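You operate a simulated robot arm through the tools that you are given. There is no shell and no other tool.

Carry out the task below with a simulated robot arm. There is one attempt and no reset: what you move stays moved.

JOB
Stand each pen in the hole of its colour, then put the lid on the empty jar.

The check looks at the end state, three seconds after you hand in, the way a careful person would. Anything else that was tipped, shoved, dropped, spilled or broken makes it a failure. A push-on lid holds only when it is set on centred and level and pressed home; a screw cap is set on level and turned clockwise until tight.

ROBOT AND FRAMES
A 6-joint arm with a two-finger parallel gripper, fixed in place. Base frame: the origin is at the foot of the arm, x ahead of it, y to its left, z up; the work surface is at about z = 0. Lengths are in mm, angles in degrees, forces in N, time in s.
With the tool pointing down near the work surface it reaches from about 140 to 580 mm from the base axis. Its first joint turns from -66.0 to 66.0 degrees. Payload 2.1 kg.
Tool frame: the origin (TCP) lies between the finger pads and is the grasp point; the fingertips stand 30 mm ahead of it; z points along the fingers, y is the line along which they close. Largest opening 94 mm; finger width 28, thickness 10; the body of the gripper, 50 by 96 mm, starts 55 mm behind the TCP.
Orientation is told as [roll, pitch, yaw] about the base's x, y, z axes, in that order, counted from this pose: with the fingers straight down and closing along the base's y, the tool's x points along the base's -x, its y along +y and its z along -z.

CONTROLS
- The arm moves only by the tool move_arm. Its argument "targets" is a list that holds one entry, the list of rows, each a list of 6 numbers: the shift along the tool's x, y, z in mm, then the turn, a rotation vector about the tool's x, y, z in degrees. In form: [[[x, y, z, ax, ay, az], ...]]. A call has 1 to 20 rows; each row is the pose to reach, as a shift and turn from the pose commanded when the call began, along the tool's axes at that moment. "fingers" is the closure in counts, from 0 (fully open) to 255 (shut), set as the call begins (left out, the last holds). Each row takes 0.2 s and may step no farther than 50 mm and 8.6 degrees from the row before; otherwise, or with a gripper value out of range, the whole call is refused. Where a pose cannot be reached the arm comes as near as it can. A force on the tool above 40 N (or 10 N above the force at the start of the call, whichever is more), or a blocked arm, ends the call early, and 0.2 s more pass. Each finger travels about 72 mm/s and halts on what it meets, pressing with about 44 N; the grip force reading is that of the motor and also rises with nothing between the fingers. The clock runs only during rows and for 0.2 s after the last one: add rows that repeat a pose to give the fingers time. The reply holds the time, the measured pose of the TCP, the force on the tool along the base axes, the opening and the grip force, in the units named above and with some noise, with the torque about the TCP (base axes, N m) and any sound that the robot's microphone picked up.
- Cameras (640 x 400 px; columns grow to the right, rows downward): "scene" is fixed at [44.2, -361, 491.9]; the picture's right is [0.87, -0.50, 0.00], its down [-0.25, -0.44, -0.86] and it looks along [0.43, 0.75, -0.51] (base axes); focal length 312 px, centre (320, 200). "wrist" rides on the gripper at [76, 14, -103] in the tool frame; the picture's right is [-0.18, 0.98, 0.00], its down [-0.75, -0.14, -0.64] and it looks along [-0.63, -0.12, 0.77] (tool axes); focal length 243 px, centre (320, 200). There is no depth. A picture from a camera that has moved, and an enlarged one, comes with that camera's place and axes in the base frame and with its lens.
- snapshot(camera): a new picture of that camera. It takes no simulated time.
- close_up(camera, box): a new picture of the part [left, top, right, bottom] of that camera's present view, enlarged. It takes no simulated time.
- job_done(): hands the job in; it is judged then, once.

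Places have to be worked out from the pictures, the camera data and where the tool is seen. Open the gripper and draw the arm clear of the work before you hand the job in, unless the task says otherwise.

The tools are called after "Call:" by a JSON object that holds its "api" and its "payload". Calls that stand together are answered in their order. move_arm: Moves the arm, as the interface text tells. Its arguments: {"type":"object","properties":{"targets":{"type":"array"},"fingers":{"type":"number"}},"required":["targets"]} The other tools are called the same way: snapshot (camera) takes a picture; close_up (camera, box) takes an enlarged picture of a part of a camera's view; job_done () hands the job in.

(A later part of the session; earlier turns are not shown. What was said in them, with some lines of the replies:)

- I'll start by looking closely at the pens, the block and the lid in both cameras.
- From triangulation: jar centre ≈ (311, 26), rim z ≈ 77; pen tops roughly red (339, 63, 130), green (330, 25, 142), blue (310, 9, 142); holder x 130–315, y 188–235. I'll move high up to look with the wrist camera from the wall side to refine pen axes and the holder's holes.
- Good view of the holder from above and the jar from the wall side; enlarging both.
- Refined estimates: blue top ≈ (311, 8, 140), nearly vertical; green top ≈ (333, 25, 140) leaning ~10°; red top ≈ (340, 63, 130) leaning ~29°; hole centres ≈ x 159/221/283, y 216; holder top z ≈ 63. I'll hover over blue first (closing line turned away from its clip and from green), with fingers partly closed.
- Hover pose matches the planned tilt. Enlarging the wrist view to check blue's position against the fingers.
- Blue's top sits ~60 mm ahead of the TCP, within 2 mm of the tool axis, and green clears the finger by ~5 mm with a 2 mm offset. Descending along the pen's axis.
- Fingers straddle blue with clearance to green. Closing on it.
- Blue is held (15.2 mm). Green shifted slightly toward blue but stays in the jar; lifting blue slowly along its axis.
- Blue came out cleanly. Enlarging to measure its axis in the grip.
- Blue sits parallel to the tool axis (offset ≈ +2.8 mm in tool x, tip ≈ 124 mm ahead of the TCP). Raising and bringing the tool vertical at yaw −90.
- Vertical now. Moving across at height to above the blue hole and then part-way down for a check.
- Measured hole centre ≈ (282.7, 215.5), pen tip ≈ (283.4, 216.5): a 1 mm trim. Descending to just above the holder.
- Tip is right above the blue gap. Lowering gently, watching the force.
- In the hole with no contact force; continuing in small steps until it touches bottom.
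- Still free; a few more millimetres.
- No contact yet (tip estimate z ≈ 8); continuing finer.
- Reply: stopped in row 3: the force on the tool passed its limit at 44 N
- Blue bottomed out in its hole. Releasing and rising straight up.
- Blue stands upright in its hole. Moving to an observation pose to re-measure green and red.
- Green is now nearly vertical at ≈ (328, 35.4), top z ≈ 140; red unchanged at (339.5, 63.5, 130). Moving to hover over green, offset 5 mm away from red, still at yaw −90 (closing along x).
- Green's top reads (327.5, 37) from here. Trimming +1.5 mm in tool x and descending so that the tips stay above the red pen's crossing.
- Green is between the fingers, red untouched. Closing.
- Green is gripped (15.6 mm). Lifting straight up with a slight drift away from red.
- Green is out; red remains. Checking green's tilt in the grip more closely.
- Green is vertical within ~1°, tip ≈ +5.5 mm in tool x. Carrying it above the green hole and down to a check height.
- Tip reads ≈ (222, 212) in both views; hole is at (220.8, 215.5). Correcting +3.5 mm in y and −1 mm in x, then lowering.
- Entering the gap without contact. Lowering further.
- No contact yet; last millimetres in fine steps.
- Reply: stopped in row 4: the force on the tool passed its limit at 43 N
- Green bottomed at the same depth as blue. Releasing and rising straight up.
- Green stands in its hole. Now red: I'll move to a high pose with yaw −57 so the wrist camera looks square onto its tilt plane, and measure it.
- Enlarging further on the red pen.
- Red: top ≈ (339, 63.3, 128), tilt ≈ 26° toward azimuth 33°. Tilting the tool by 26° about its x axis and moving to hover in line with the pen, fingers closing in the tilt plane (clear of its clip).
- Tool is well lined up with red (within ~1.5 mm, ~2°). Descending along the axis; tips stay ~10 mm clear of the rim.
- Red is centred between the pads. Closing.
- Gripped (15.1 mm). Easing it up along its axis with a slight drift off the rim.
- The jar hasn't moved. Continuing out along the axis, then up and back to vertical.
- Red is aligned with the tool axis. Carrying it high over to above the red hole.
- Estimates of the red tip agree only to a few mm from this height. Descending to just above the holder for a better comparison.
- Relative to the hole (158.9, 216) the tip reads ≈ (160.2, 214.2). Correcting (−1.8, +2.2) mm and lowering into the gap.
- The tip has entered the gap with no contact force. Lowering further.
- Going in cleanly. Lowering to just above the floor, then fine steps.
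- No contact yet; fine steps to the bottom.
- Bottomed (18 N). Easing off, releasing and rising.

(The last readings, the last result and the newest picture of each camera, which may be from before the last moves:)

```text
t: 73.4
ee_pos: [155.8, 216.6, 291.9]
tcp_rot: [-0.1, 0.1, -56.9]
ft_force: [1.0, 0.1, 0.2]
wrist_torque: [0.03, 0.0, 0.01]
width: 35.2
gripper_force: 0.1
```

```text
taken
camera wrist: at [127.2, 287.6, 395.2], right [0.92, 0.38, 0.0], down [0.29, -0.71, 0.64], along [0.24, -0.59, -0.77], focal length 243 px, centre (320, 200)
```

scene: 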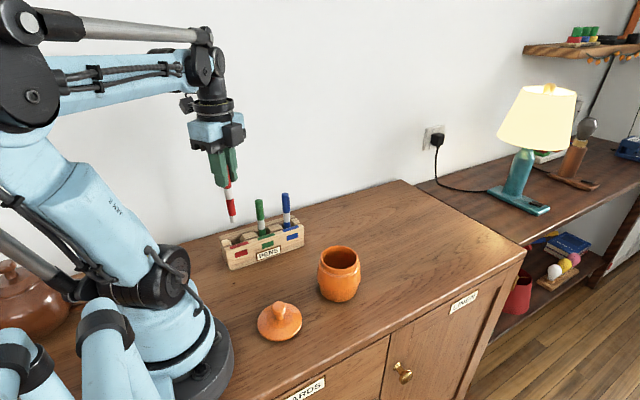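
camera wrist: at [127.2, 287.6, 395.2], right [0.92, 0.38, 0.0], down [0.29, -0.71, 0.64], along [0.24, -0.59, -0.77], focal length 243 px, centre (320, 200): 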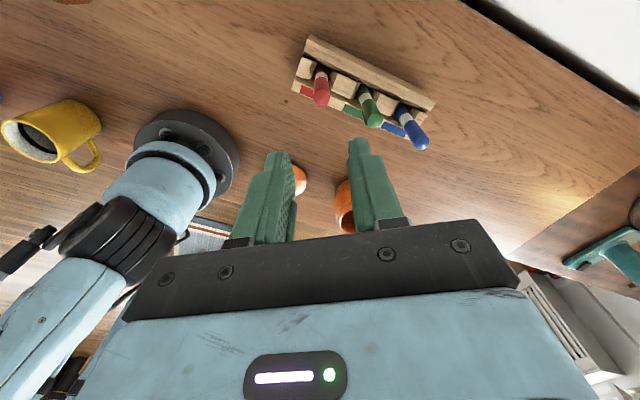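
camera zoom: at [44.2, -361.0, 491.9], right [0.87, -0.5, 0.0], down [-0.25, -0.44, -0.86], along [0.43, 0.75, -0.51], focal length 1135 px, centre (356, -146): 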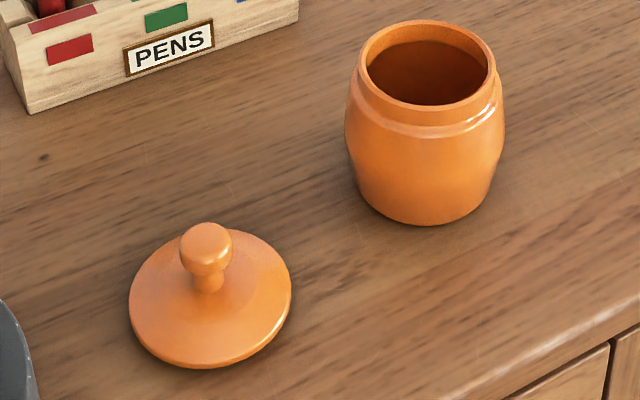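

All three pens stand in their holes. Next the lid: disc centre ≈ (171, 6), knob head centre z ≈ 40, lid Ø ≈ 82 vs rim Ø ≈ 75. Moving over it (yaw −90) to measure from above.

Call:
{"api": "move_arm", "payload": {"targets": [[[-12.3, -6.9, 0, 0, 0, 2.2], [-24.6, -13.8, 0, 0, 0, 4.4], [-36.9, -20.7, 0, 0, 0, 6.6], [-49.2, -27.5, 0, 0, 0, 8.8], [-61.6, -34.4, 5, 0, 0, 11], [-73.9, -41.3, 10, 0, 0, 13.2], [-86.2, -48.2, 15, 0, 0, 15.4], [-98.5, -55.1, 20, 0, 0, 17.6], [-110.8, -62, 25, 0, 0, 19.8], [-123.1, -68.9, 30, 0, 0, 22], [-135.4, -75.8, 35, 0, 0, 24.2], [-147.8, -82.6, 40, 0, 0, 26.4], [-160, -89.5, 45, 0, 0, 28.6], [-172.4, -96.4, 50, 0, 0, 30.8], [-184.7, -103.3, 55, 0, 0, 33], [-184.7, -103.3, 70, 0, 0, 33], [-184.7, -103.3, 70, 0, 0, 33]]], "fingers": 119}}

Call:
{"api": "snapshot", "payload": {"camera": "wrist"}}

Call:
{"api": "snapshot", "payload": {"camera": "scene"}}

```text
t: 77.0
ee_pos: [171.3, 5.5, 221.5]
tcp_rot: [-0.1, 0.0, -89.9]
ft_force: [0.3, -0.4, -0.7]
wrist_torque: [-0.02, 0.01, -0.04]
width: 50.2
gripper_force: 0.0
```

```text
taken
camera wrist: at [186.4, 82.0, 324.7], right [0.98, -0.18, 0.0], down [-0.14, -0.75, 0.64], along [-0.12, -0.63, -0.77], focal length 243 px, centre (320, 200)
```

wrist: 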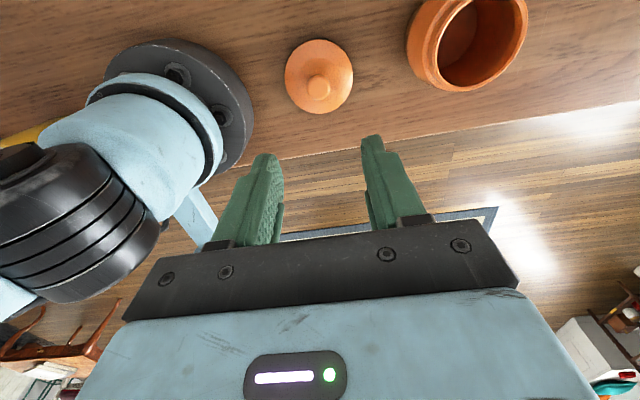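

```text
taken
```

scene: 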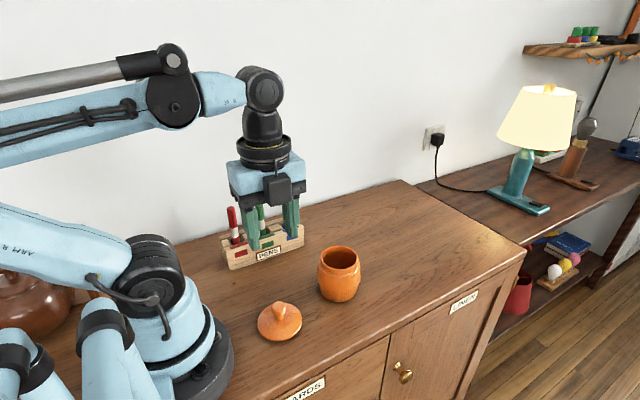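

Both lid and jar are in view. Enlarging each for accurate centres.

Call:
{"api": "close_up", "payload": {"camera": "wrist", "box": [270, 30, 370, 120]}}

Call:
{"api": "close_up", "payload": {"camera": "wrist", "box": [400, 0, 540, 100]}}

Call:
{"api": "close_up", "payload": {"camera": "scene", "box": [250, 290, 310, 350]}}

Call:
{"api": "close_up", "payload": {"camera": "scene", "box": [308, 240, 372, 310]}}

```text
4.44 times, centred on (320, 75) of wrist
camera zoom: at [186.4, 82.0, 324.7], right [0.98, -0.18, 0.0], down [-0.14, -0.75, 0.64], along [-0.12, -0.63, -0.77], focal length 1078 px, centre (320, 756)
```

zoom: 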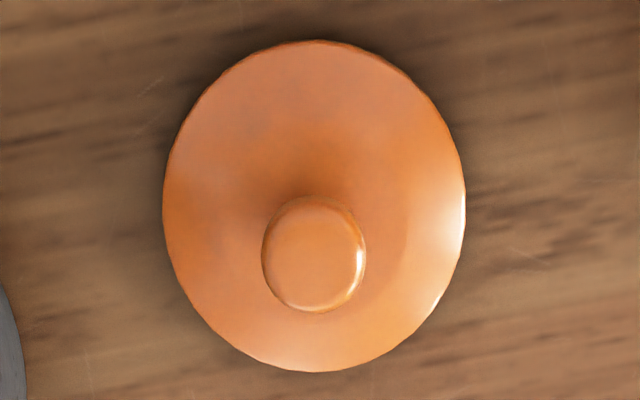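

```text
4.00 times, centred on (470, 50) of wrist
camera zoom: at [186.4, 82.0, 324.7], right [0.98, -0.18, 0.0], down [-0.14, -0.75, 0.64], along [-0.12, -0.63, -0.77], focal length 970 px, centre (-280, 800)
```

zoom: 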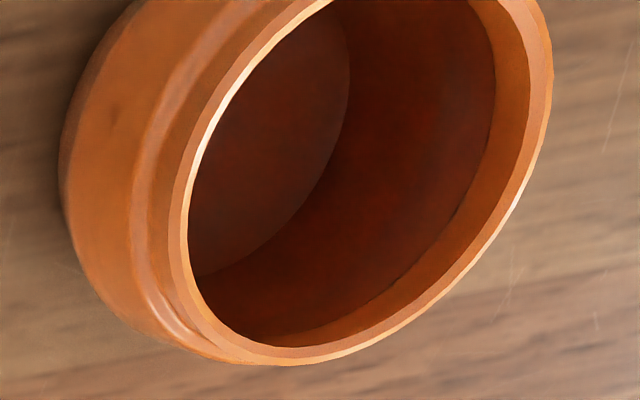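

```text
6.67 times, centred on (280, 320) of scene
camera zoom: at [44.2, -361.0, 491.9], right [0.87, -0.5, 0.0], down [-0.25, -0.44, -0.86], along [0.43, 0.75, -0.51], focal length 2081 px, centre (587, -600)
```

zoom: 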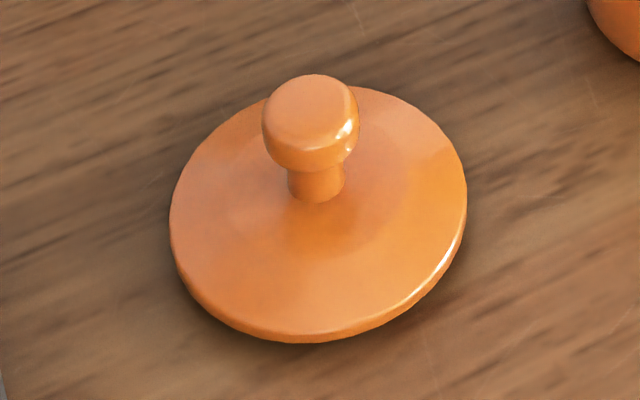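

```text
5.71 times, centred on (340, 275) of scene
camera zoom: at [44.2, -361.0, 491.9], right [0.87, -0.5, 0.0], down [-0.25, -0.44, -0.86], along [0.43, 0.75, -0.51], focal length 1784 px, centre (206, -229)
```

zoom: 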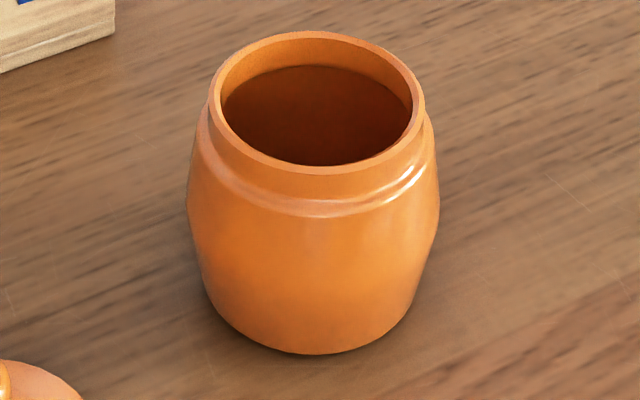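

Knob ≈ (170.4, 6), head equator z ≈ 41, lid surface near the knob z ≈ 18. Descending with 50 mm opening to check height first.

Call:
{"api": "move_arm", "payload": {"targets": [[[0.4, -0.6, 15, 0, 0, 0], [0.8, -1.2, 30, 0, 0, 0], [0.8, -1.2, 45, 0, 0, 0], [0.8, -1.2, 60, 0, 0, 0], [0.8, -1.2, 75, 0, 0, 0], [0.8, -1.2, 90, 0, 0, 0], [0.8, -1.2, 105, 0, 0, 0], [0.8, -1.2, 118, 0, 0, 0], [0.8, -1.2, 128, 0, 0, 0], [0.8, -1.2, 128, 0, 0, 0]]]}}

Call:
{"api": "close_up", "payload": {"camera": "wrist", "box": [230, 40, 410, 200]}}

Call:
{"api": "close_up", "payload": {"camera": "scene", "box": [230, 240, 330, 350]}}

```text
t: 79.2
ee_pos: [170.0, 6.0, 92.6]
tcp_rot: [-0.1, 0.0, -89.9]
ft_force: [0.2, 0.2, -0.2]
wrist_torque: [-0.01, -0.01, 0.0]
width: 50.0
gripper_force: 0.0
```

```text
2.50 times, centred on (320, 120) of wrist
camera zoom: at [185.2, 82.6, 196.4], right [0.98, -0.18, 0.0], down [-0.14, -0.75, 0.64], along [-0.12, -0.63, -0.77], focal length 606 px, centre (320, 400)
```

zoom: 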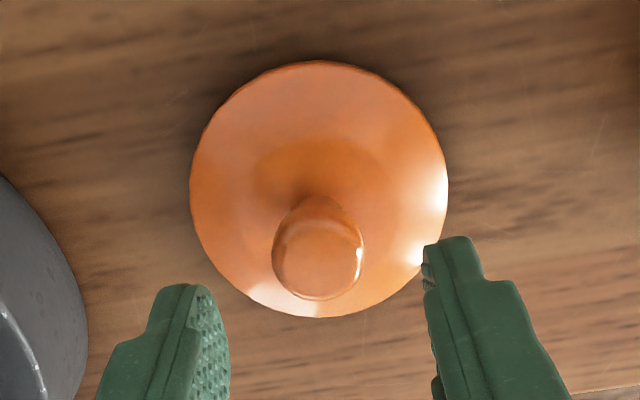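

```text
3.64 times, centred on (280, 295) of scene
camera zoom: at [44.2, -361.0, 491.9], right [0.87, -0.5, 0.0], down [-0.25, -0.44, -0.86], along [0.43, 0.75, -0.51], focal length 1135 px, centre (466, -146)
```

zoom: 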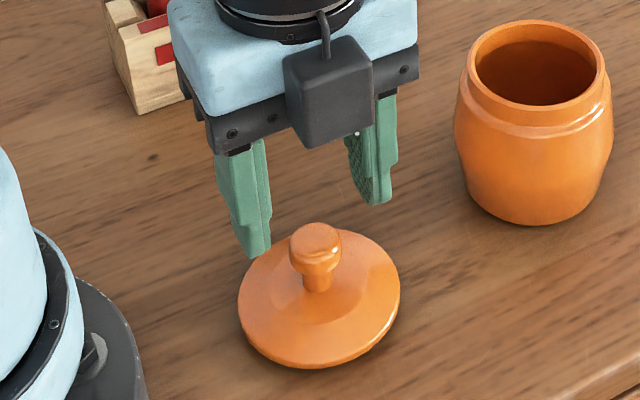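

Knob is centred between the fingers. Descending the remaining 40 mm slowly.

Call:
{"api": "move_arm", "payload": {"targets": [[[1.5, 0, 8, 0, 0, 0], [1.5, 0, 16, 0, 0, 0], [1.5, 0, 24, 0, 0, 0], [1.5, 0, 31, 0, 0, 0], [1.5, 0, 36, 0, 0, 0], [1.5, 0, 39, 0, 0, 0], [1.5, 0, 39, 0, 0, 0]]]}}

Call:
{"api": "close_up", "payload": {"camera": "wrist", "box": [230, 80, 410, 240]}}

Call:
{"api": "close_up", "payload": {"camera": "scene", "box": [240, 270, 320, 350]}}

```text
t: 80.8
ee_pos: [170.2, 6.7, 54.2]
tcp_rot: [-0.1, 0.1, -89.9]
ft_force: [0.6, 0.1, -0.8]
wrist_torque: [-0.02, 0.02, -0.02]
width: 49.9
gripper_force: 0.0
```

```text
2.50 times, centred on (320, 160) of wrist
camera zoom: at [185.4, 83.8, 158.2], right [0.98, -0.18, 0.0], down [-0.14, -0.75, 0.64], along [-0.12, -0.63, -0.77], focal length 606 px, centre (320, 300)
```

zoom: 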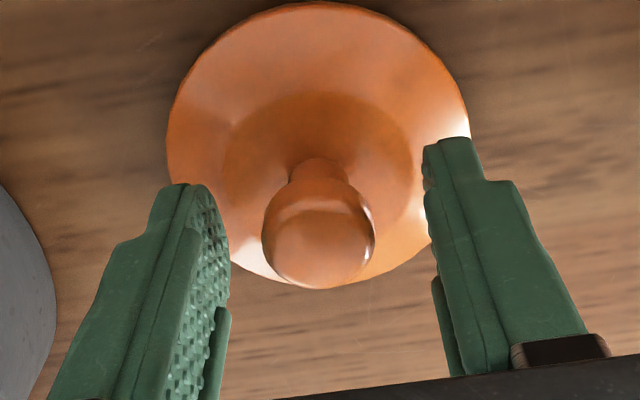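

```text
5.00 times, centred on (280, 310) of scene
camera zoom: at [44.2, -361.0, 491.9], right [0.87, -0.5, 0.0], down [-0.25, -0.44, -0.86], along [0.43, 0.75, -0.51], focal length 1561 px, centre (520, -350)
```

zoom: 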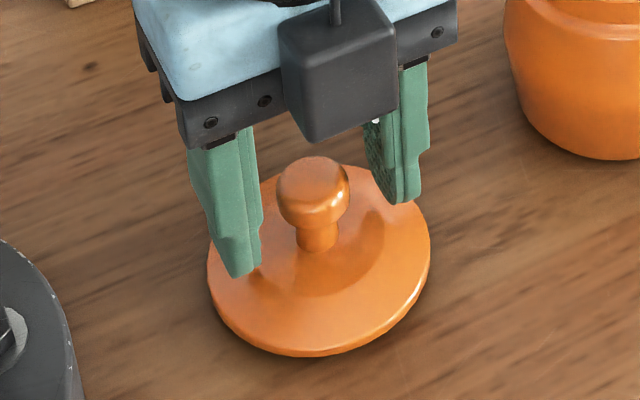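

Raising 3 mm for tip clearance over the domed lid, then closing on the knob.

Call:
{"api": "move_arm", "payload": {"targets": [[[0, 0, -3, 0, 0, 0], [0, 0, -3, 0, 0, 0], [0, 0, -3, 0, 0, 0], [0, 0, -3, 0, 0, 0], [0, 0, -3, 0, 0, 0]]], "fingers": 255}}

Call:
{"api": "close_up", "payload": {"camera": "wrist", "box": [230, 80, 410, 240]}}

Call:
{"api": "close_up", "payload": {"camera": "scene", "box": [240, 270, 320, 350]}}

```text
t: 82.0
ee_pos: [171.1, 7.7, 57.5]
tcp_rot: [-0.1, 0.0, -89.9]
ft_force: [0.5, -0.5, -0.6]
wrist_torque: [0.0, 0.0, -0.01]
width: 23.7
gripper_force: 44.3
```

```text
2.50 times, centred on (320, 160) of wrist
camera zoom: at [185.4, 84.2, 161.6], right [0.98, -0.18, 0.0], down [-0.14, -0.75, 0.64], along [-0.12, -0.63, -0.77], focal length 606 px, centre (320, 300)
```

zoom: 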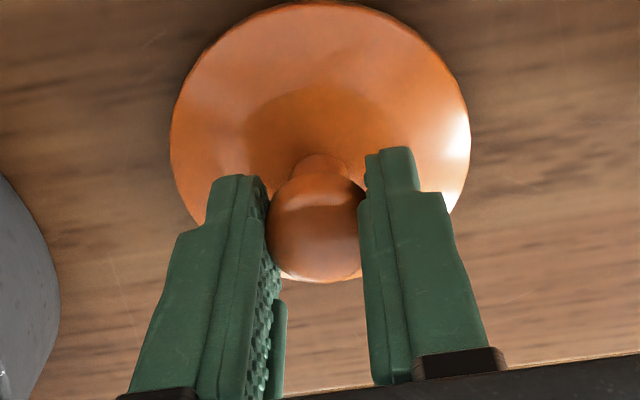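

```text
5.00 times, centred on (280, 310) of scene
camera zoom: at [44.2, -361.0, 491.9], right [0.87, -0.5, 0.0], down [-0.25, -0.44, -0.86], along [0.43, 0.75, -0.51], focal length 1561 px, centre (520, -350)
```

zoom: 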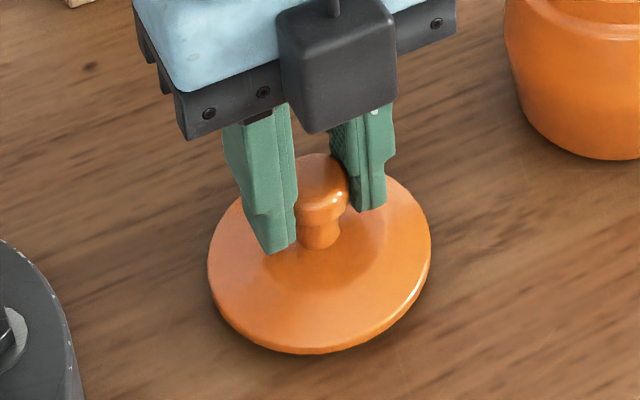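

Knob gripped (23.7 mm), lid centre ≈ on the tool axis. Jar rim centre refined to ≈ (312.2, 26.8), rim z ≈ 82. Lifting the lid straight up first.

Call:
{"api": "move_arm", "payload": {"targets": [[[0, 0, -4, 0, 0, 0], [0, 0, -10, 0, 0, 0], [0, 0, -20, 0, 0, 0], [0, 0, -35, 0, 0, 0], [0, 0, -50, 0, 0, 0], [0, 0, -65, 0, 0, 0], [0, 0, -80, 0, 0, 0], [0, 0, -95, 0, 0, 0], [0, 0, -110, 0, 0, 0], [0, 0, -125, 0, 0, 0], [0, 0, -125, 0, 0, 0]]]}}

Call:
{"api": "close_up", "payload": {"camera": "wrist", "box": [230, 80, 410, 240]}}

Call:
{"api": "close_up", "payload": {"camera": "scene", "box": [220, 190, 340, 310]}}

```text
t: 84.4
ee_pos: [169.9, 7.3, 183.0]
tcp_rot: [-0.2, 0.0, -89.9]
ft_force: [-0.2, -0.4, -0.4]
wrist_torque: [-0.02, 0.02, 0.0]
width: 23.6
gripper_force: 44.5
```

```text
2.50 times, centred on (320, 160) of wrist
camera zoom: at [184.7, 83.5, 285.9], right [0.98, -0.18, 0.0], down [-0.14, -0.75, 0.64], along [-0.12, -0.63, -0.77], focal length 606 px, centre (320, 300)
```

zoom: 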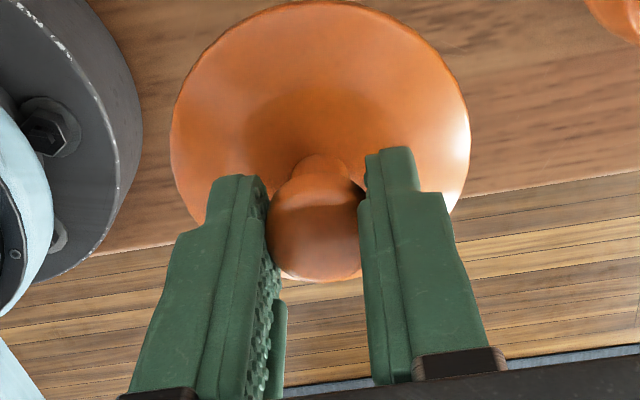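

```text
3.33 times, centred on (280, 250) of scene
camera zoom: at [44.2, -361.0, 491.9], right [0.87, -0.5, 0.0], down [-0.25, -0.44, -0.86], along [0.43, 0.75, -0.51], focal length 1041 px, centre (453, 33)
```

zoom: 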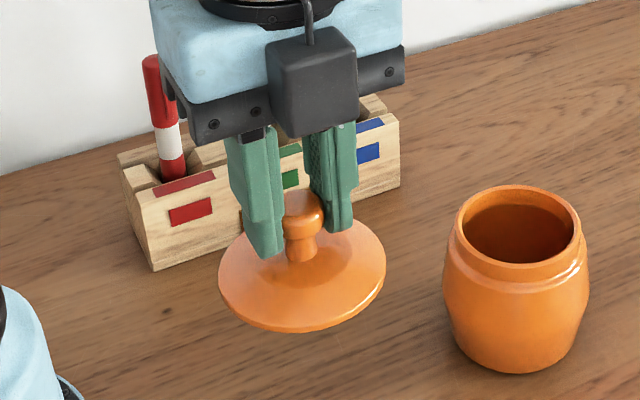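

Lid is held level. Moving across to above the jar at this height.

Call:
{"api": "move_arm", "payload": {"targets": [[[2, 14.2, 0, 0, 0, 0], [4, 28.4, 0, 0, 0, 0], [5.9, 42.5, 0, 0, 0, 0], [7.8, 56.7, 0, 0, 0, 0], [9.8, 70.9, 0, 0, 0, 0], [11.8, 85.1, 0, 0, 0, 0], [13.7, 99.3, 0, 0, 0, 0], [15.7, 113.4, 0, 0, 0, 0], [17.6, 127.6, 0, 0, 0, 0], [19.6, 141.8, 0, 0, 0, 0], [19.6, 141.8, 10, 0, 0, 0], [19.6, 141.8, 20, 0, 0, 0], [19.6, 141.8, 28, 0, 0, 0], [19.6, 141.8, 28, 0, 0, 0]]]}}

Call:
{"api": "snapshot", "payload": {"camera": "wrist"}}

Call:
{"api": "close_up", "payload": {"camera": "scene", "box": [290, 200, 390, 310]}}

Call:
{"api": "close_up", "payload": {"camera": "wrist", "box": [230, 40, 410, 200]}}

```text
t: 87.4
ee_pos: [311.3, 29.1, 154.5]
tcp_rot: [-0.1, 0.0, -89.9]
ft_force: [-0.8, -0.4, -1.0]
wrist_torque: [-0.02, 0.0, 0.01]
width: 23.6
gripper_force: 44.2
```

```text
taken
camera wrist: at [326.9, 104.8, 257.6], right [0.98, -0.18, 0.0], down [-0.14, -0.75, 0.64], along [-0.12, -0.63, -0.77], focal length 243 px, centre (320, 200)
```

wrist: 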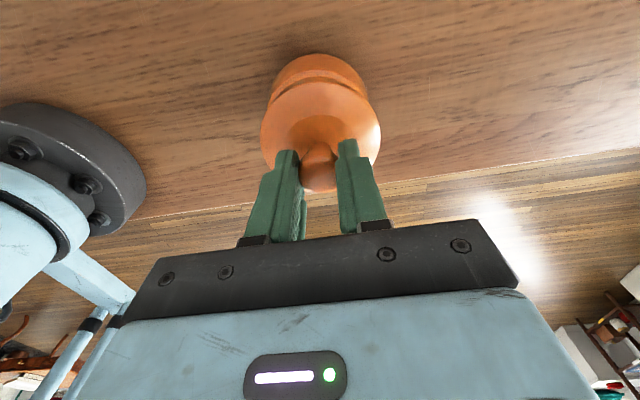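

```text
3.64 times, centred on (340, 255) of scene
camera zoom: at [44.2, -361.0, 491.9], right [0.87, -0.5, 0.0], down [-0.25, -0.44, -0.86], along [0.43, 0.75, -0.51], focal length 1135 px, centre (247, 0)
```

zoom: 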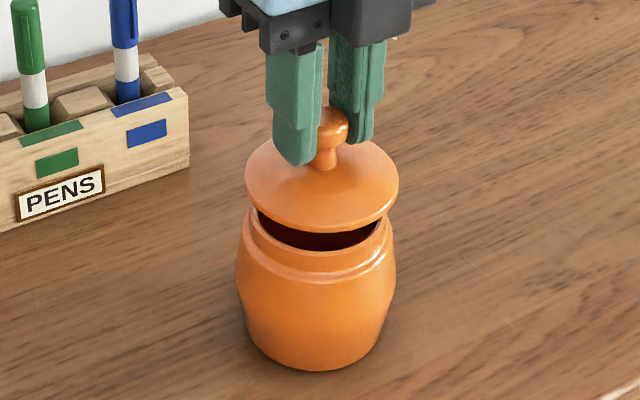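

```text
2.50 times, centred on (320, 120) of wrist
camera zoom: at [326.9, 104.8, 257.6], right [0.98, -0.18, 0.0], down [-0.14, -0.75, 0.64], along [-0.12, -0.63, -0.77], focal length 606 px, centre (320, 400)
```

zoom: 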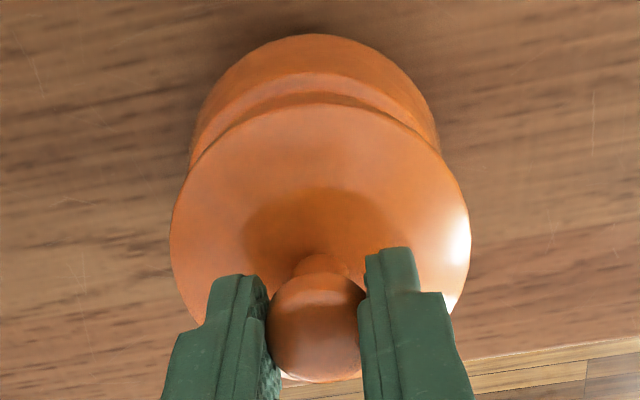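

Right-left alignment in the scene view is within ~0.5 mm. Zooming in to check the depth direction.

Call:
{"api": "close_up", "payload": {"camera": "scene", "box": [312, 225, 368, 280]}}

Call:
{"api": "close_up", "payload": {"camera": "wrist", "box": [260, 40, 390, 140]}}

```text
7.27 times, centred on (340, 252) of scene
camera zoom: at [44.2, -361.0, 491.9], right [0.87, -0.5, 0.0], down [-0.25, -0.44, -0.86], along [0.43, 0.75, -0.51], focal length 2270 px, centre (174, -182)
```

zoom: 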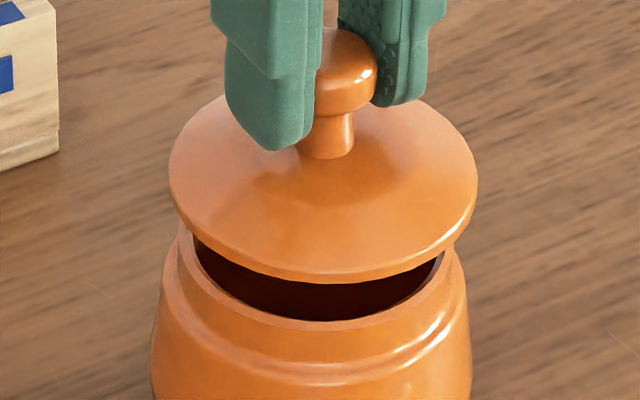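

```text
4.00 times, centred on (325, 90) of wrist
camera zoom: at [326.9, 104.8, 257.6], right [0.98, -0.18, 0.0], down [-0.14, -0.75, 0.64], along [-0.12, -0.63, -0.77], focal length 970 px, centre (300, 640)
```

zoom: 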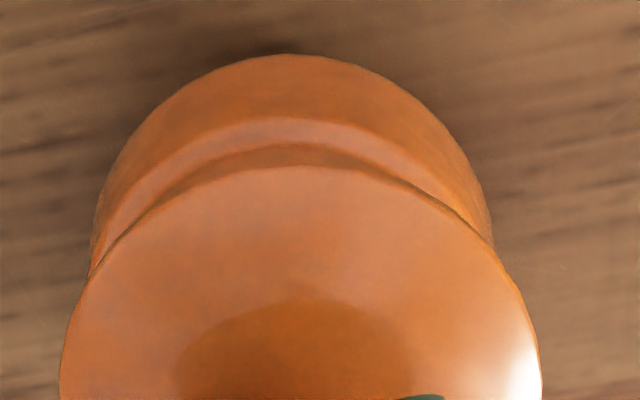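

Lowering 11 mm so lid and rim are at nearly the same height, which makes the comparison reliable.

Call:
{"api": "move_arm", "payload": {"targets": [[[0, 0, 4, 0, 0, 0], [0, 0, 8, 0, 0, 0], [0, 0, 11, 0, 0, 0], [0, 0, 11, 0, 0, 0]]]}}

Call:
{"api": "close_up", "payload": {"camera": "scene", "box": [312, 225, 368, 280]}}

Call:
{"api": "close_up", "payload": {"camera": "wrist", "box": [260, 40, 390, 140]}}

```text
t: 88.4
ee_pos: [311.4, 27.8, 143.7]
tcp_rot: [-0.2, 0.0, -89.9]
ft_force: [0.2, -1.5, -1.0]
wrist_torque: [0.0, -0.02, -0.01]
width: 23.6
gripper_force: 43.9
```

```text
7.27 times, centred on (340, 252) of scene
camera zoom: at [44.2, -361.0, 491.9], right [0.87, -0.5, 0.0], down [-0.25, -0.44, -0.86], along [0.43, 0.75, -0.51], focal length 2270 px, centre (174, -182)
```

zoom: 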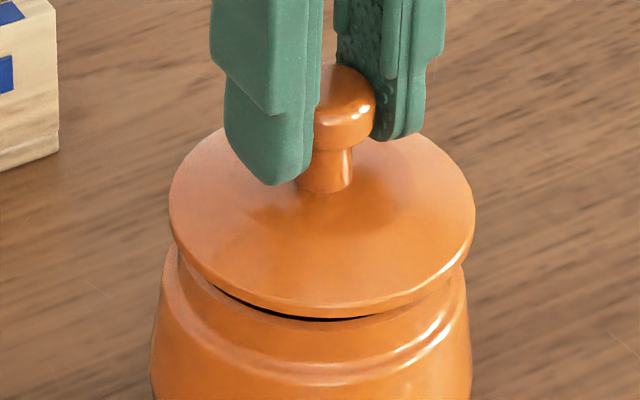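

```text
4.00 times, centred on (325, 90) of wrist
camera zoom: at [326.6, 104.3, 246.8], right [0.98, -0.18, 0.0], down [-0.14, -0.75, 0.64], along [-0.12, -0.63, -0.77], focal length 970 px, centre (300, 640)
```

zoom: 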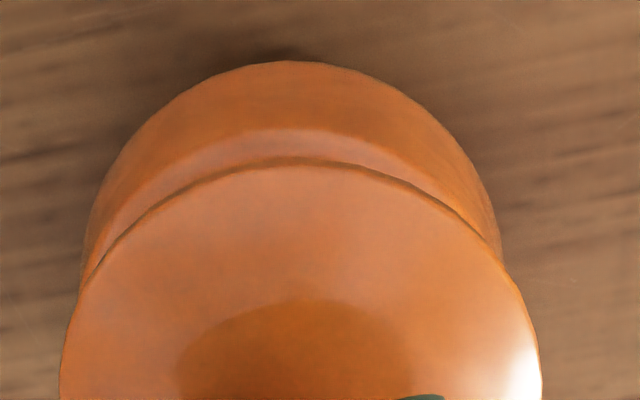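

Lid sits 4 mm above the rim. I'll measure left/right silhouettes precisely in the wrist view (a jar on the tool axis would be symmetric about column 320).

Call:
{"api": "close_up", "payload": {"camera": "wrist", "box": [260, 50, 320, 120]}}

Call:
{"api": "close_up", "payload": {"camera": "wrist", "box": [320, 50, 380, 120]}}

Call:
{"api": "close_up", "payload": {"camera": "scene", "box": [315, 235, 345, 265]}}

Call:
{"api": "close_up", "payload": {"camera": "scene", "box": [335, 235, 365, 265]}}

```text
5.71 times, centred on (290, 85) of wrist
camera zoom: at [326.6, 104.3, 246.8], right [0.98, -0.18, 0.0], down [-0.14, -0.75, 0.64], along [-0.12, -0.63, -0.77], focal length 1386 px, centre (491, 857)
```

zoom: 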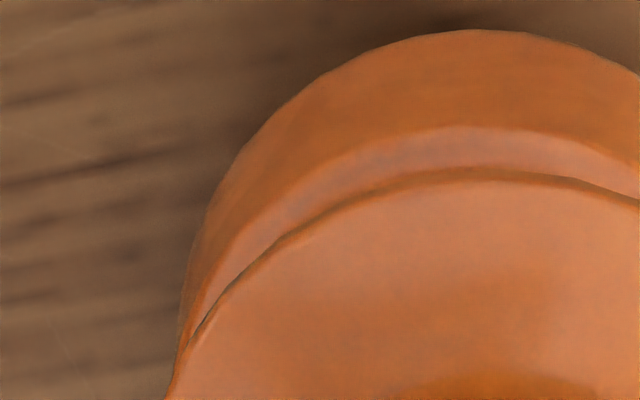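

```text
5.71 times, centred on (350, 85) of wrist
camera zoom: at [326.6, 104.3, 246.8], right [0.98, -0.18, 0.0], down [-0.14, -0.75, 0.64], along [-0.12, -0.63, -0.77], focal length 1386 px, centre (149, 857)
```

zoom: 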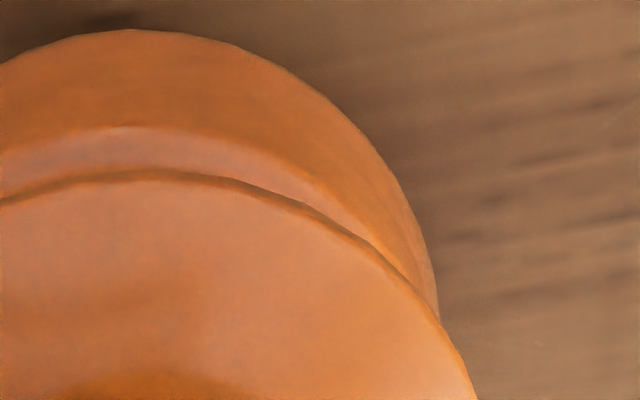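

```text
13.33 times, centred on (330, 250) of scene
camera zoom: at [44.2, -361.0, 491.9], right [0.87, -0.5, 0.0], down [-0.25, -0.44, -0.86], along [0.43, 0.75, -0.51], focal length 4162 px, centre (187, -467)
```

zoom: 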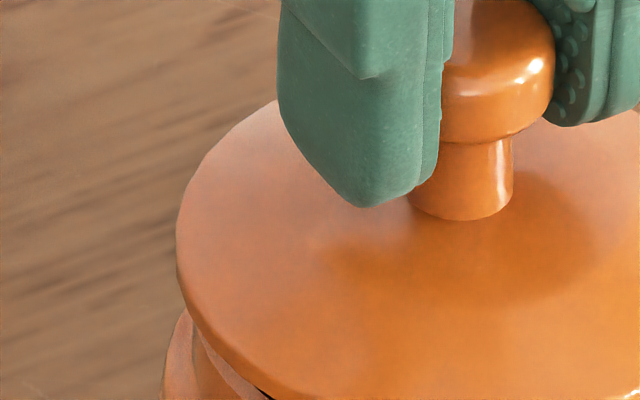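

```text
13.33 times, centred on (350, 250) of scene
camera zoom: at [44.2, -361.0, 491.9], right [0.87, -0.5, 0.0], down [-0.25, -0.44, -0.86], along [0.43, 0.75, -0.51], focal length 4162 px, centre (-80, -467)
```

zoom: 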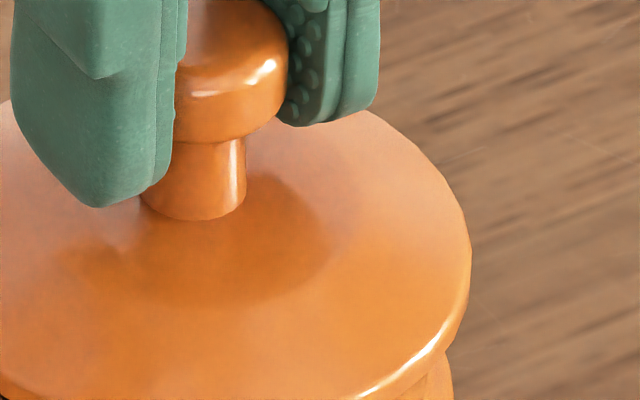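

In this view the jar sits ≈1.3 mm to the −x side of the lid. For the other direction I'll raise slightly, turn the gripper by 90° (lid is round) and repeat from the −x side.

Call:
{"api": "move_arm", "payload": {"targets": [[[0, -0.6, -3, 0, 0, 0], [0, -1.3, -6, 0, 0, -8], [0, -1.3, -6, 0, 0, -16], [0, -1.3, -6, 0, 0, -24], [0, -1.3, -6, 0, 0, -32], [0, -1.3, -6, 0, 0, -40], [0, -1.3, -6, 0, 0, -48], [0, -1.3, -6, 0, 0, -56], [0, -1.3, -6, 0, 0, -64], [0, -1.3, -6, 0, 0, -72], [0, -1.3, -6, 0, 0, -80], [0, -1.3, -6, 0, 0, -85], [0, -1.3, -6, 0, 0, -90], [0, -1.3, -2, 0, 0, -90], [0, -1.3, 0, 0, 0, -90], [0, -1.3, 0, 0, 0, -90]]]}}

Call:
{"api": "snapshot", "payload": {"camera": "wrist"}}

Call:
{"api": "close_up", "payload": {"camera": "wrist", "box": [260, 50, 320, 120]}}

Call:
{"api": "close_up", "payload": {"camera": "wrist", "box": [320, 50, 380, 120]}}

Call:
{"api": "close_up", "payload": {"camera": "scene", "box": [312, 225, 368, 280]}}

```text
t: 91.8
ee_pos: [310.6, 27.3, 145.1]
tcp_rot: [0.0, 0.1, 0.1]
ft_force: [-0.3, 1.4, -1.2]
wrist_torque: [-0.01, -0.01, 0.0]
width: 23.7
gripper_force: 44.2
```

```text
taken
camera wrist: at [235.4, 42.1, 247.6], right [0.18, 0.98, 0.0], down [0.75, -0.14, 0.64], along [0.63, -0.12, -0.77], focal length 243 px, centre (320, 200)
```

wrist: 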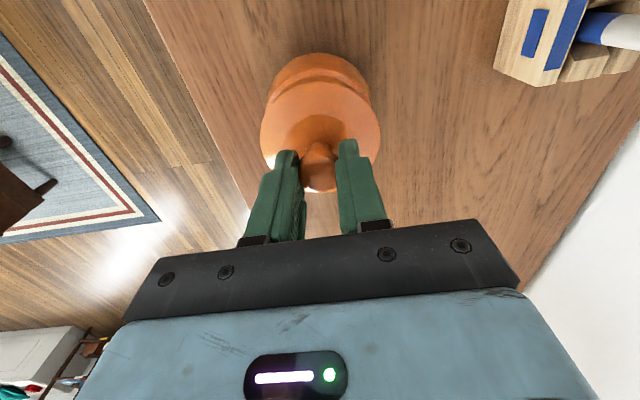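

```text
5.71 times, centred on (290, 85) of wrist
camera zoom: at [235.4, 42.1, 247.6], right [0.18, 0.98, 0.0], down [0.75, -0.14, 0.64], along [0.63, -0.12, -0.77], focal length 1386 px, centre (491, 857)
```

zoom: 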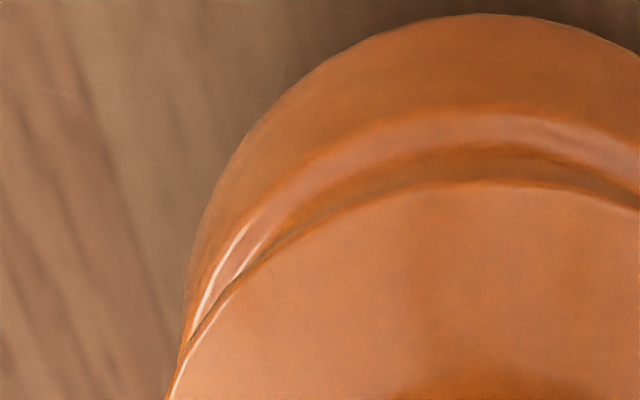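

```text
5.71 times, centred on (350, 85) of wrist
camera zoom: at [235.4, 42.1, 247.6], right [0.18, 0.98, 0.0], down [0.75, -0.14, 0.64], along [0.63, -0.12, -0.77], focal length 1386 px, centre (149, 857)
```

zoom: 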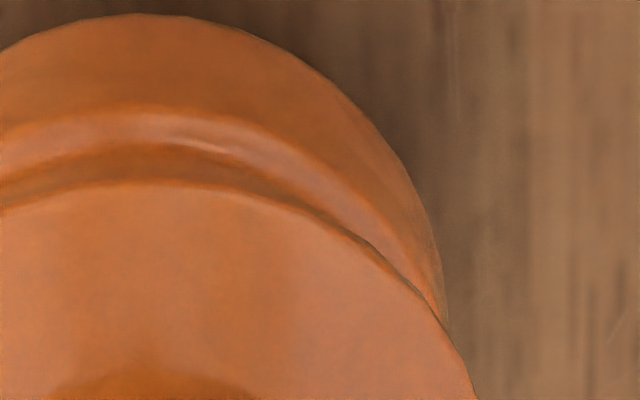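

```text
7.27 times, centred on (340, 252) of scene
camera zoom: at [44.2, -361.0, 491.9], right [0.87, -0.5, 0.0], down [-0.25, -0.44, -0.86], along [0.43, 0.75, -0.51], focal length 2270 px, centre (174, -182)
```

zoom: 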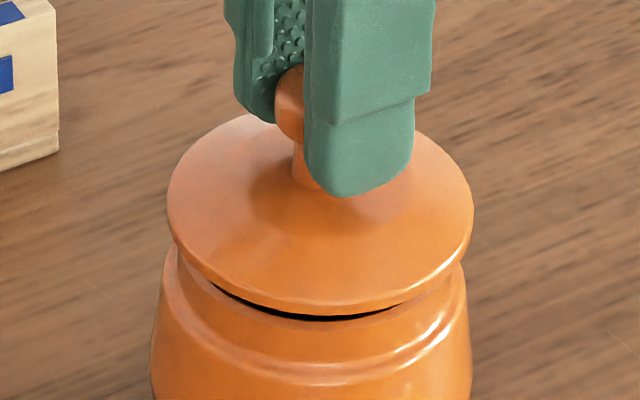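

Along y lid and jar agree within ~0.5 mm; along x the jar still sits ≈1.2 mm toward −x. Applying that and re-checking.

Call:
{"api": "move_arm", "payload": {"targets": [[[0.6, 0.2, 0, 0, 0, 0], [1.2, 0.4, 0, 0, 0, 0], [1.2, 0.4, 0, 0, 0, 0]]]}}

Call:
{"api": "close_up", "payload": {"camera": "scene", "box": [312, 225, 368, 280]}}

Call:
{"api": "close_up", "payload": {"camera": "wrist", "box": [260, 40, 390, 140]}}

Call:
{"api": "close_up", "payload": {"camera": "scene", "box": [312, 255, 368, 300]}}

```text
t: 92.6
ee_pos: [309.4, 27.4, 144.6]
tcp_rot: [-0.1, 0.0, 0.1]
ft_force: [0.2, -0.4, -0.3]
wrist_torque: [-0.02, 0.03, 0.04]
width: 23.6
gripper_force: 43.9
```

```text
7.27 times, centred on (340, 252) of scene
camera zoom: at [44.2, -361.0, 491.9], right [0.87, -0.5, 0.0], down [-0.25, -0.44, -0.86], along [0.43, 0.75, -0.51], focal length 2270 px, centre (174, -182)
```

zoom: 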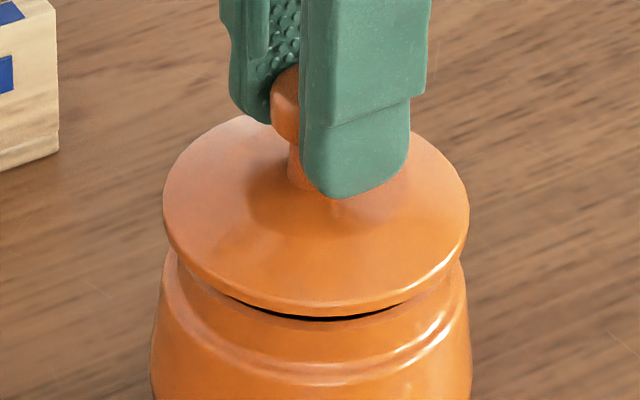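

```text
4.00 times, centred on (325, 90) of wrist
camera zoom: at [234.1, 42.3, 247.6], right [0.18, 0.98, 0.0], down [0.75, -0.14, 0.64], along [0.63, -0.12, -0.77], focal length 970 px, centre (300, 640)
```

zoom: 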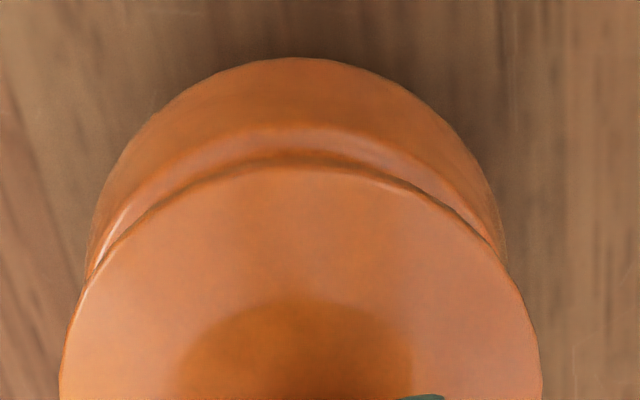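

```text
8.89 times, centred on (340, 278) of scene
camera zoom: at [44.2, -361.0, 491.9], right [0.87, -0.5, 0.0], down [-0.25, -0.44, -0.86], along [0.43, 0.75, -0.51], focal length 2775 px, centre (142, -489)
```

zoom: 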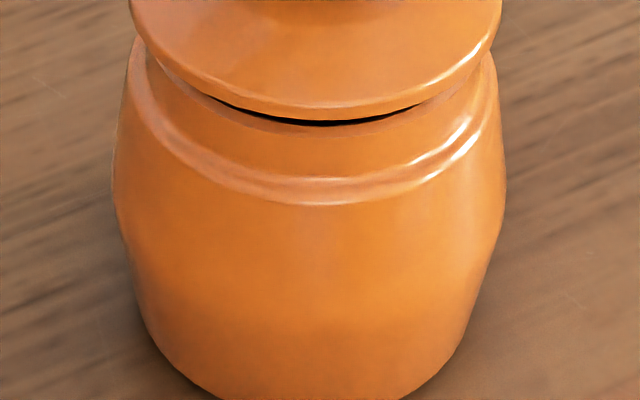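

Lid and jar now agree to well under 1 mm in all views. Lowering in 1 mm steps, watching force.

Call:
{"api": "move_arm", "payload": {"targets": [[[0, 0, 1.5, 0, 0, 0], [0, 0, 3, 0, 0, 0], [0, 0, 4, 0, 0, 0], [0, 0, 5, 0, 0, 0], [0, 0, 6, 0, 0, 0]]]}}

Call:
{"api": "close_up", "payload": {"camera": "scene", "box": [312, 225, 368, 280]}}

```text
t: 93.8
ee_pos: [309.6, 28.8, 137.9]
tcp_rot: [0.0, 0.1, 0.1]
ft_force: [0.5, 0.3, -1.7]
wrist_torque: [0.01, 0.03, -0.03]
width: 23.7
gripper_force: 44.2
```

```text
7.27 times, centred on (340, 252) of scene
camera zoom: at [44.2, -361.0, 491.9], right [0.87, -0.5, 0.0], down [-0.25, -0.44, -0.86], along [0.43, 0.75, -0.51], focal length 2270 px, centre (174, -182)
```

zoom: 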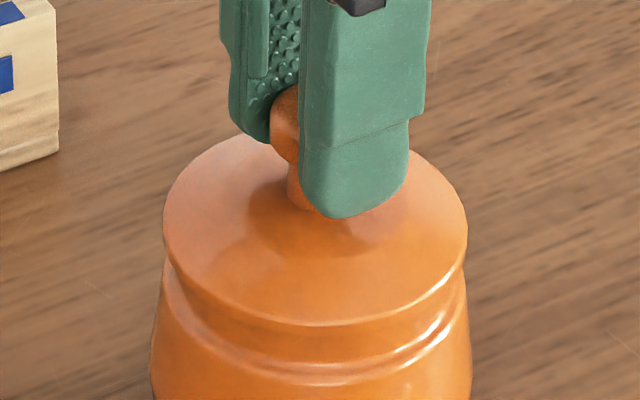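

No contact yet. Continuing down.

Call:
{"api": "move_arm", "payload": {"targets": [[[0, 0, 1, 0, 0, 0], [0, 0, 2, 0, 0, 0], [0, 0, 3, 0, 0, 0], [0, 0, 4, 0, 0, 0]]]}}

Call:
{"api": "close_up", "payload": {"camera": "scene", "box": [312, 225, 368, 280]}}

Call:
{"api": "close_up", "payload": {"camera": "wrist", "box": [260, 40, 390, 140]}}

```text
t: 94.8
ee_pos: [310.0, 26.0, 135.7]
tcp_rot: [-0.2, 0.1, 0.0]
ft_force: [-0.2, -0.3, 5.6]
wrist_torque: [0.11, -0.12, -0.01]
width: 23.7
gripper_force: 44.1
heard: snap
stopped in row 4: the force on the tool passed its limit at 40 N (the readings are from after the stop); the commanded pose is now the measured one
```

```text
7.27 times, centred on (340, 252) of scene
camera zoom: at [44.2, -361.0, 491.9], right [0.87, -0.5, 0.0], down [-0.25, -0.44, -0.86], along [0.43, 0.75, -0.51], focal length 2270 px, centre (174, -182)
```

zoom: 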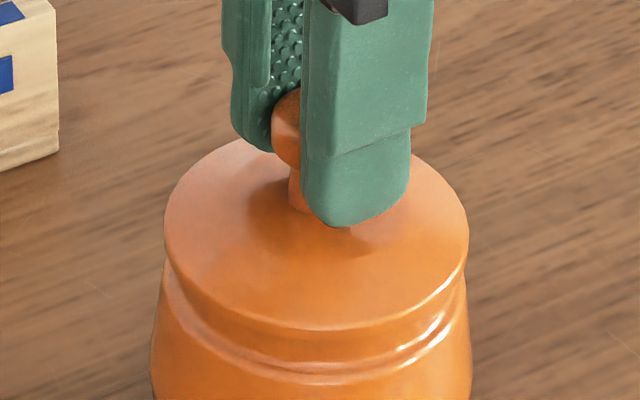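

```text
4.00 times, centred on (325, 90) of wrist
camera zoom: at [234.7, 42.0, 238.6], right [0.18, 0.98, 0.0], down [0.76, -0.14, 0.64], along [0.63, -0.12, -0.77], focal length 970 px, centre (300, 640)
```

zoom: 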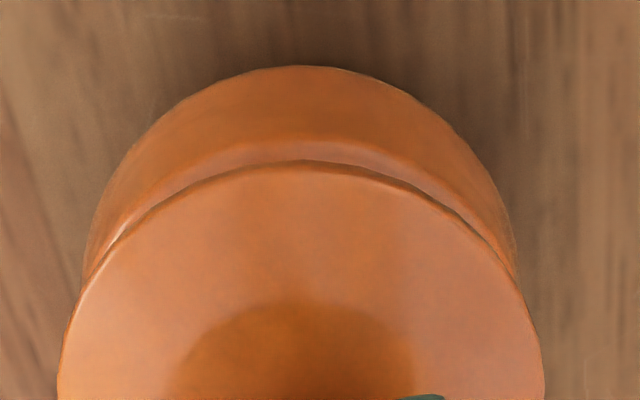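

A snap was heard — the lid clicked on. One gentle confirming press to be sure it is fully home.

Call:
{"api": "move_arm", "payload": {"targets": [[[0, 0, 0.5, 0, 0, 0], [0, 0, 1, 0, 0, 0], [0, 0, 1.5, 0, 0, 0], [0, 0, 2, 0, 0, 0]]]}}

Call:
{"api": "close_up", "payload": {"camera": "scene", "box": [312, 225, 368, 280]}}

```text
t: 95.8
ee_pos: [310.8, 27.9, 133.0]
tcp_rot: [-0.3, 0.0, 0.0]
ft_force: [-2.3, -3.5, 39.3]
wrist_torque: [-0.06, 0.09, 0.03]
width: 23.7
gripper_force: 44.3
```

```text
7.27 times, centred on (340, 252) of scene
camera zoom: at [44.0, -361.0, 491.9], right [0.87, -0.5, 0.0], down [-0.25, -0.44, -0.86], along [0.43, 0.75, -0.51], focal length 2270 px, centre (174, -182)
```

zoom: 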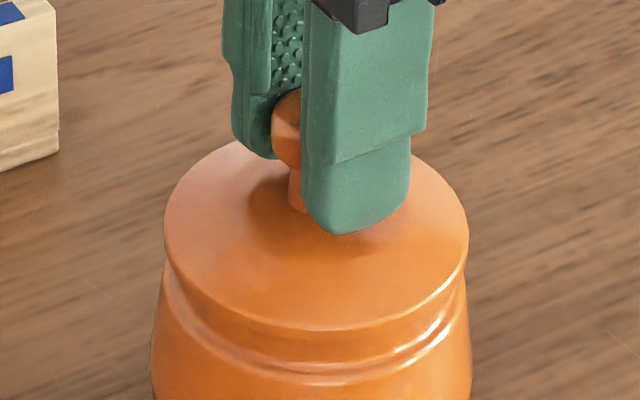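

Lid didn't move under 39 N — it's fully seated. Relieving the push, opening, and rising straight up.

Call:
{"api": "move_arm", "payload": {"targets": [[[0, 0, -1, 0, 0, 0], [0, 0, -1.5, 0, 0, 0]]]}}

Call:
{"api": "move_arm", "payload": {"targets": [[[0, 0, 0, 0, 0, 0], [0, 0, 0, 0, 0, 0], [0, 0, 0, 0, 0, 0], [0, 0, 0, 0, 0, 0], [0, 0, -8, 0, 0, 0], [0, 0, -18, 0, 0, 0], [0, 0, -30, 0, 0, 0], [0, 0, -45, 0, 0, 0], [0, 0, -65, 0, 0, 0], [0, 0, -90, 0, 0, 0], [0, 0, -120, 0, 0, 0], [0, 0, -150, 0, 0, 0], [0, 0, -170, 0, 0, 0], [0, 0, -170, 0, 0, 0]]], "fingers": 100}}

Call:
{"api": "snapshot", "payload": {"camera": "scene"}}

Call:
{"api": "close_up", "payload": {"camera": "scene", "box": [300, 220, 380, 310]}}

Call:
{"api": "snapshot", "payload": {"camera": "wrist"}}

```text
t: 96.4
ee_pos: [309.5, 27.1, 133.5]
tcp_rot: [-0.1, 0.1, 0.1]
ft_force: [1.3, -0.3, -4.4]
wrist_torque: [0.01, 0.05, 0.02]
width: 23.7
gripper_force: 44.3
```

```text
t: 99.4
ee_pos: [310.3, 27.3, 303.7]
tcp_rot: [-0.2, 0.2, 0.0]
ft_force: [-0.3, 1.0, -0.5]
wrist_torque: [0.01, -0.03, 0.0]
width: 57.2
gripper_force: 0.0
```

```text
taken
```

scene: 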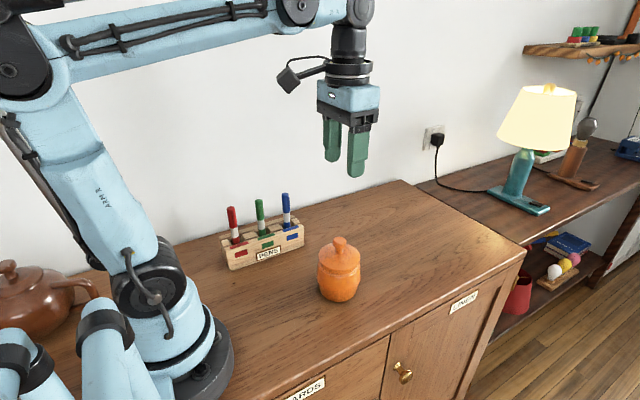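

```text
4.44 times, centred on (340, 265) of scene
camera zoom: at [44.2, -361.0, 491.9], right [0.87, -0.5, 0.0], down [-0.25, -0.44, -0.86], along [0.43, 0.75, -0.51], focal length 1387 px, centre (231, -89)
```

zoom: 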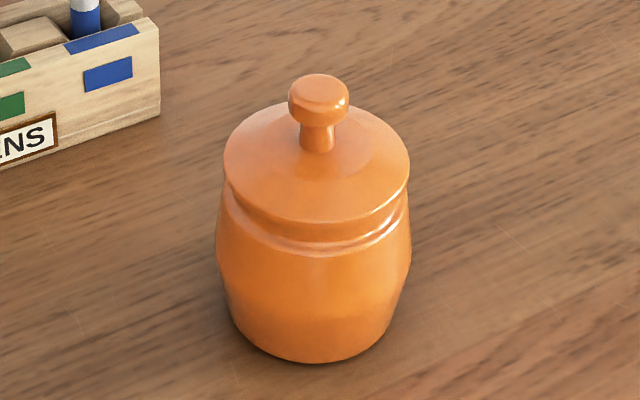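

```text
taken
camera wrist: at [235.6, 42.0, 407.7], right [0.18, 0.98, 0.0], down [0.76, -0.14, 0.64], along [0.63, -0.12, -0.77], focal length 243 px, centre (320, 200)
```

wrist: 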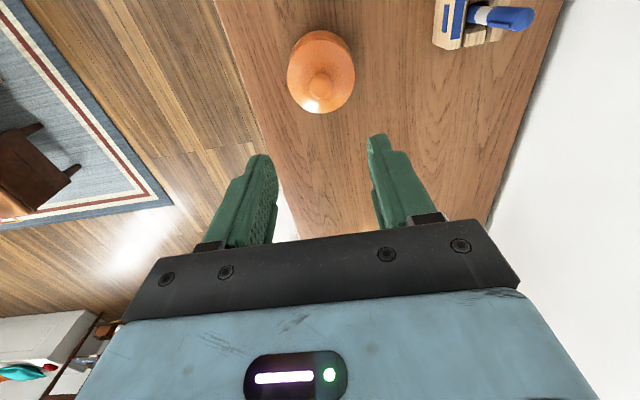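

Lid is centred and level on the jar, and the pens stand in their holes. Opening the gripper fully and taking a final close look.

Call:
{"api": "move_arm", "payload": {"targets": [[[0, 0, -5, 0, 0, 0], [0, 0, -10, 0, 0, 0], [0, 0, -10, 0, 0, 0], [0, 0, -10, 0, 0, 0]]], "fingers": 0}}

Call:
{"api": "close_up", "payload": {"camera": "scene", "box": [200, 180, 330, 280]}}

Call:
{"api": "close_up", "payload": {"camera": "scene", "box": [310, 230, 370, 275]}}

```text
t: 100.4
ee_pos: [311.4, 27.9, 314.9]
tcp_rot: [-0.3, 0.2, 0.0]
ft_force: [-0.5, -0.1, 0.2]
wrist_torque: [-0.01, 0.04, 0.03]
width: 93.8
gripper_force: 0.1
```

```text
4.00 times, centred on (265, 230) of scene
camera zoom: at [44.2, -361.0, 491.9], right [0.87, -0.5, 0.0], down [-0.25, -0.44, -0.86], along [0.43, 0.75, -0.51], focal length 1249 px, centre (540, 80)
```

zoom: 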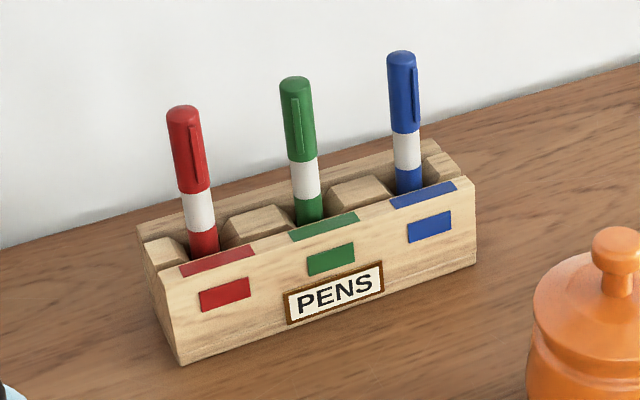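

```text
8.89 times, centred on (340, 252) of scene
camera zoom: at [44.2, -361.0, 491.9], right [0.87, -0.5, 0.0], down [-0.25, -0.44, -0.86], along [0.43, 0.75, -0.51], focal length 2775 px, centre (142, -267)
```

zoom: 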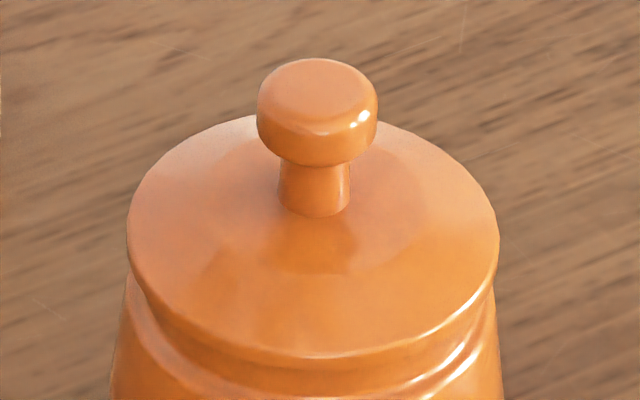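

All three pens stand in their matching holes, the lid is seated level, and the gripper is open and clear. Handing in.

Call:
{"api": "job_done", "payload": {}}

```text
The job is handed in.
```

I finished the job and handed it in; no result has come back yet.

- **Pens:** The red, green and blue pens each stand upright in the hole of their own colour. I lowered each one until it touched the bottom of its hole.
- **Lid:** The lid is on the empty jar, centred and level. It snapped as I pressed it down, and a second press at about 39 N did not move it.
- **Surroundings:** The final pictures show nothing else tipped or moved. The green pen shifted inside the jar when I gripped the blue one, but it stayed in the jar and came out normally.
- **Arm:** The gripper is fully open and raised well clear of the work.
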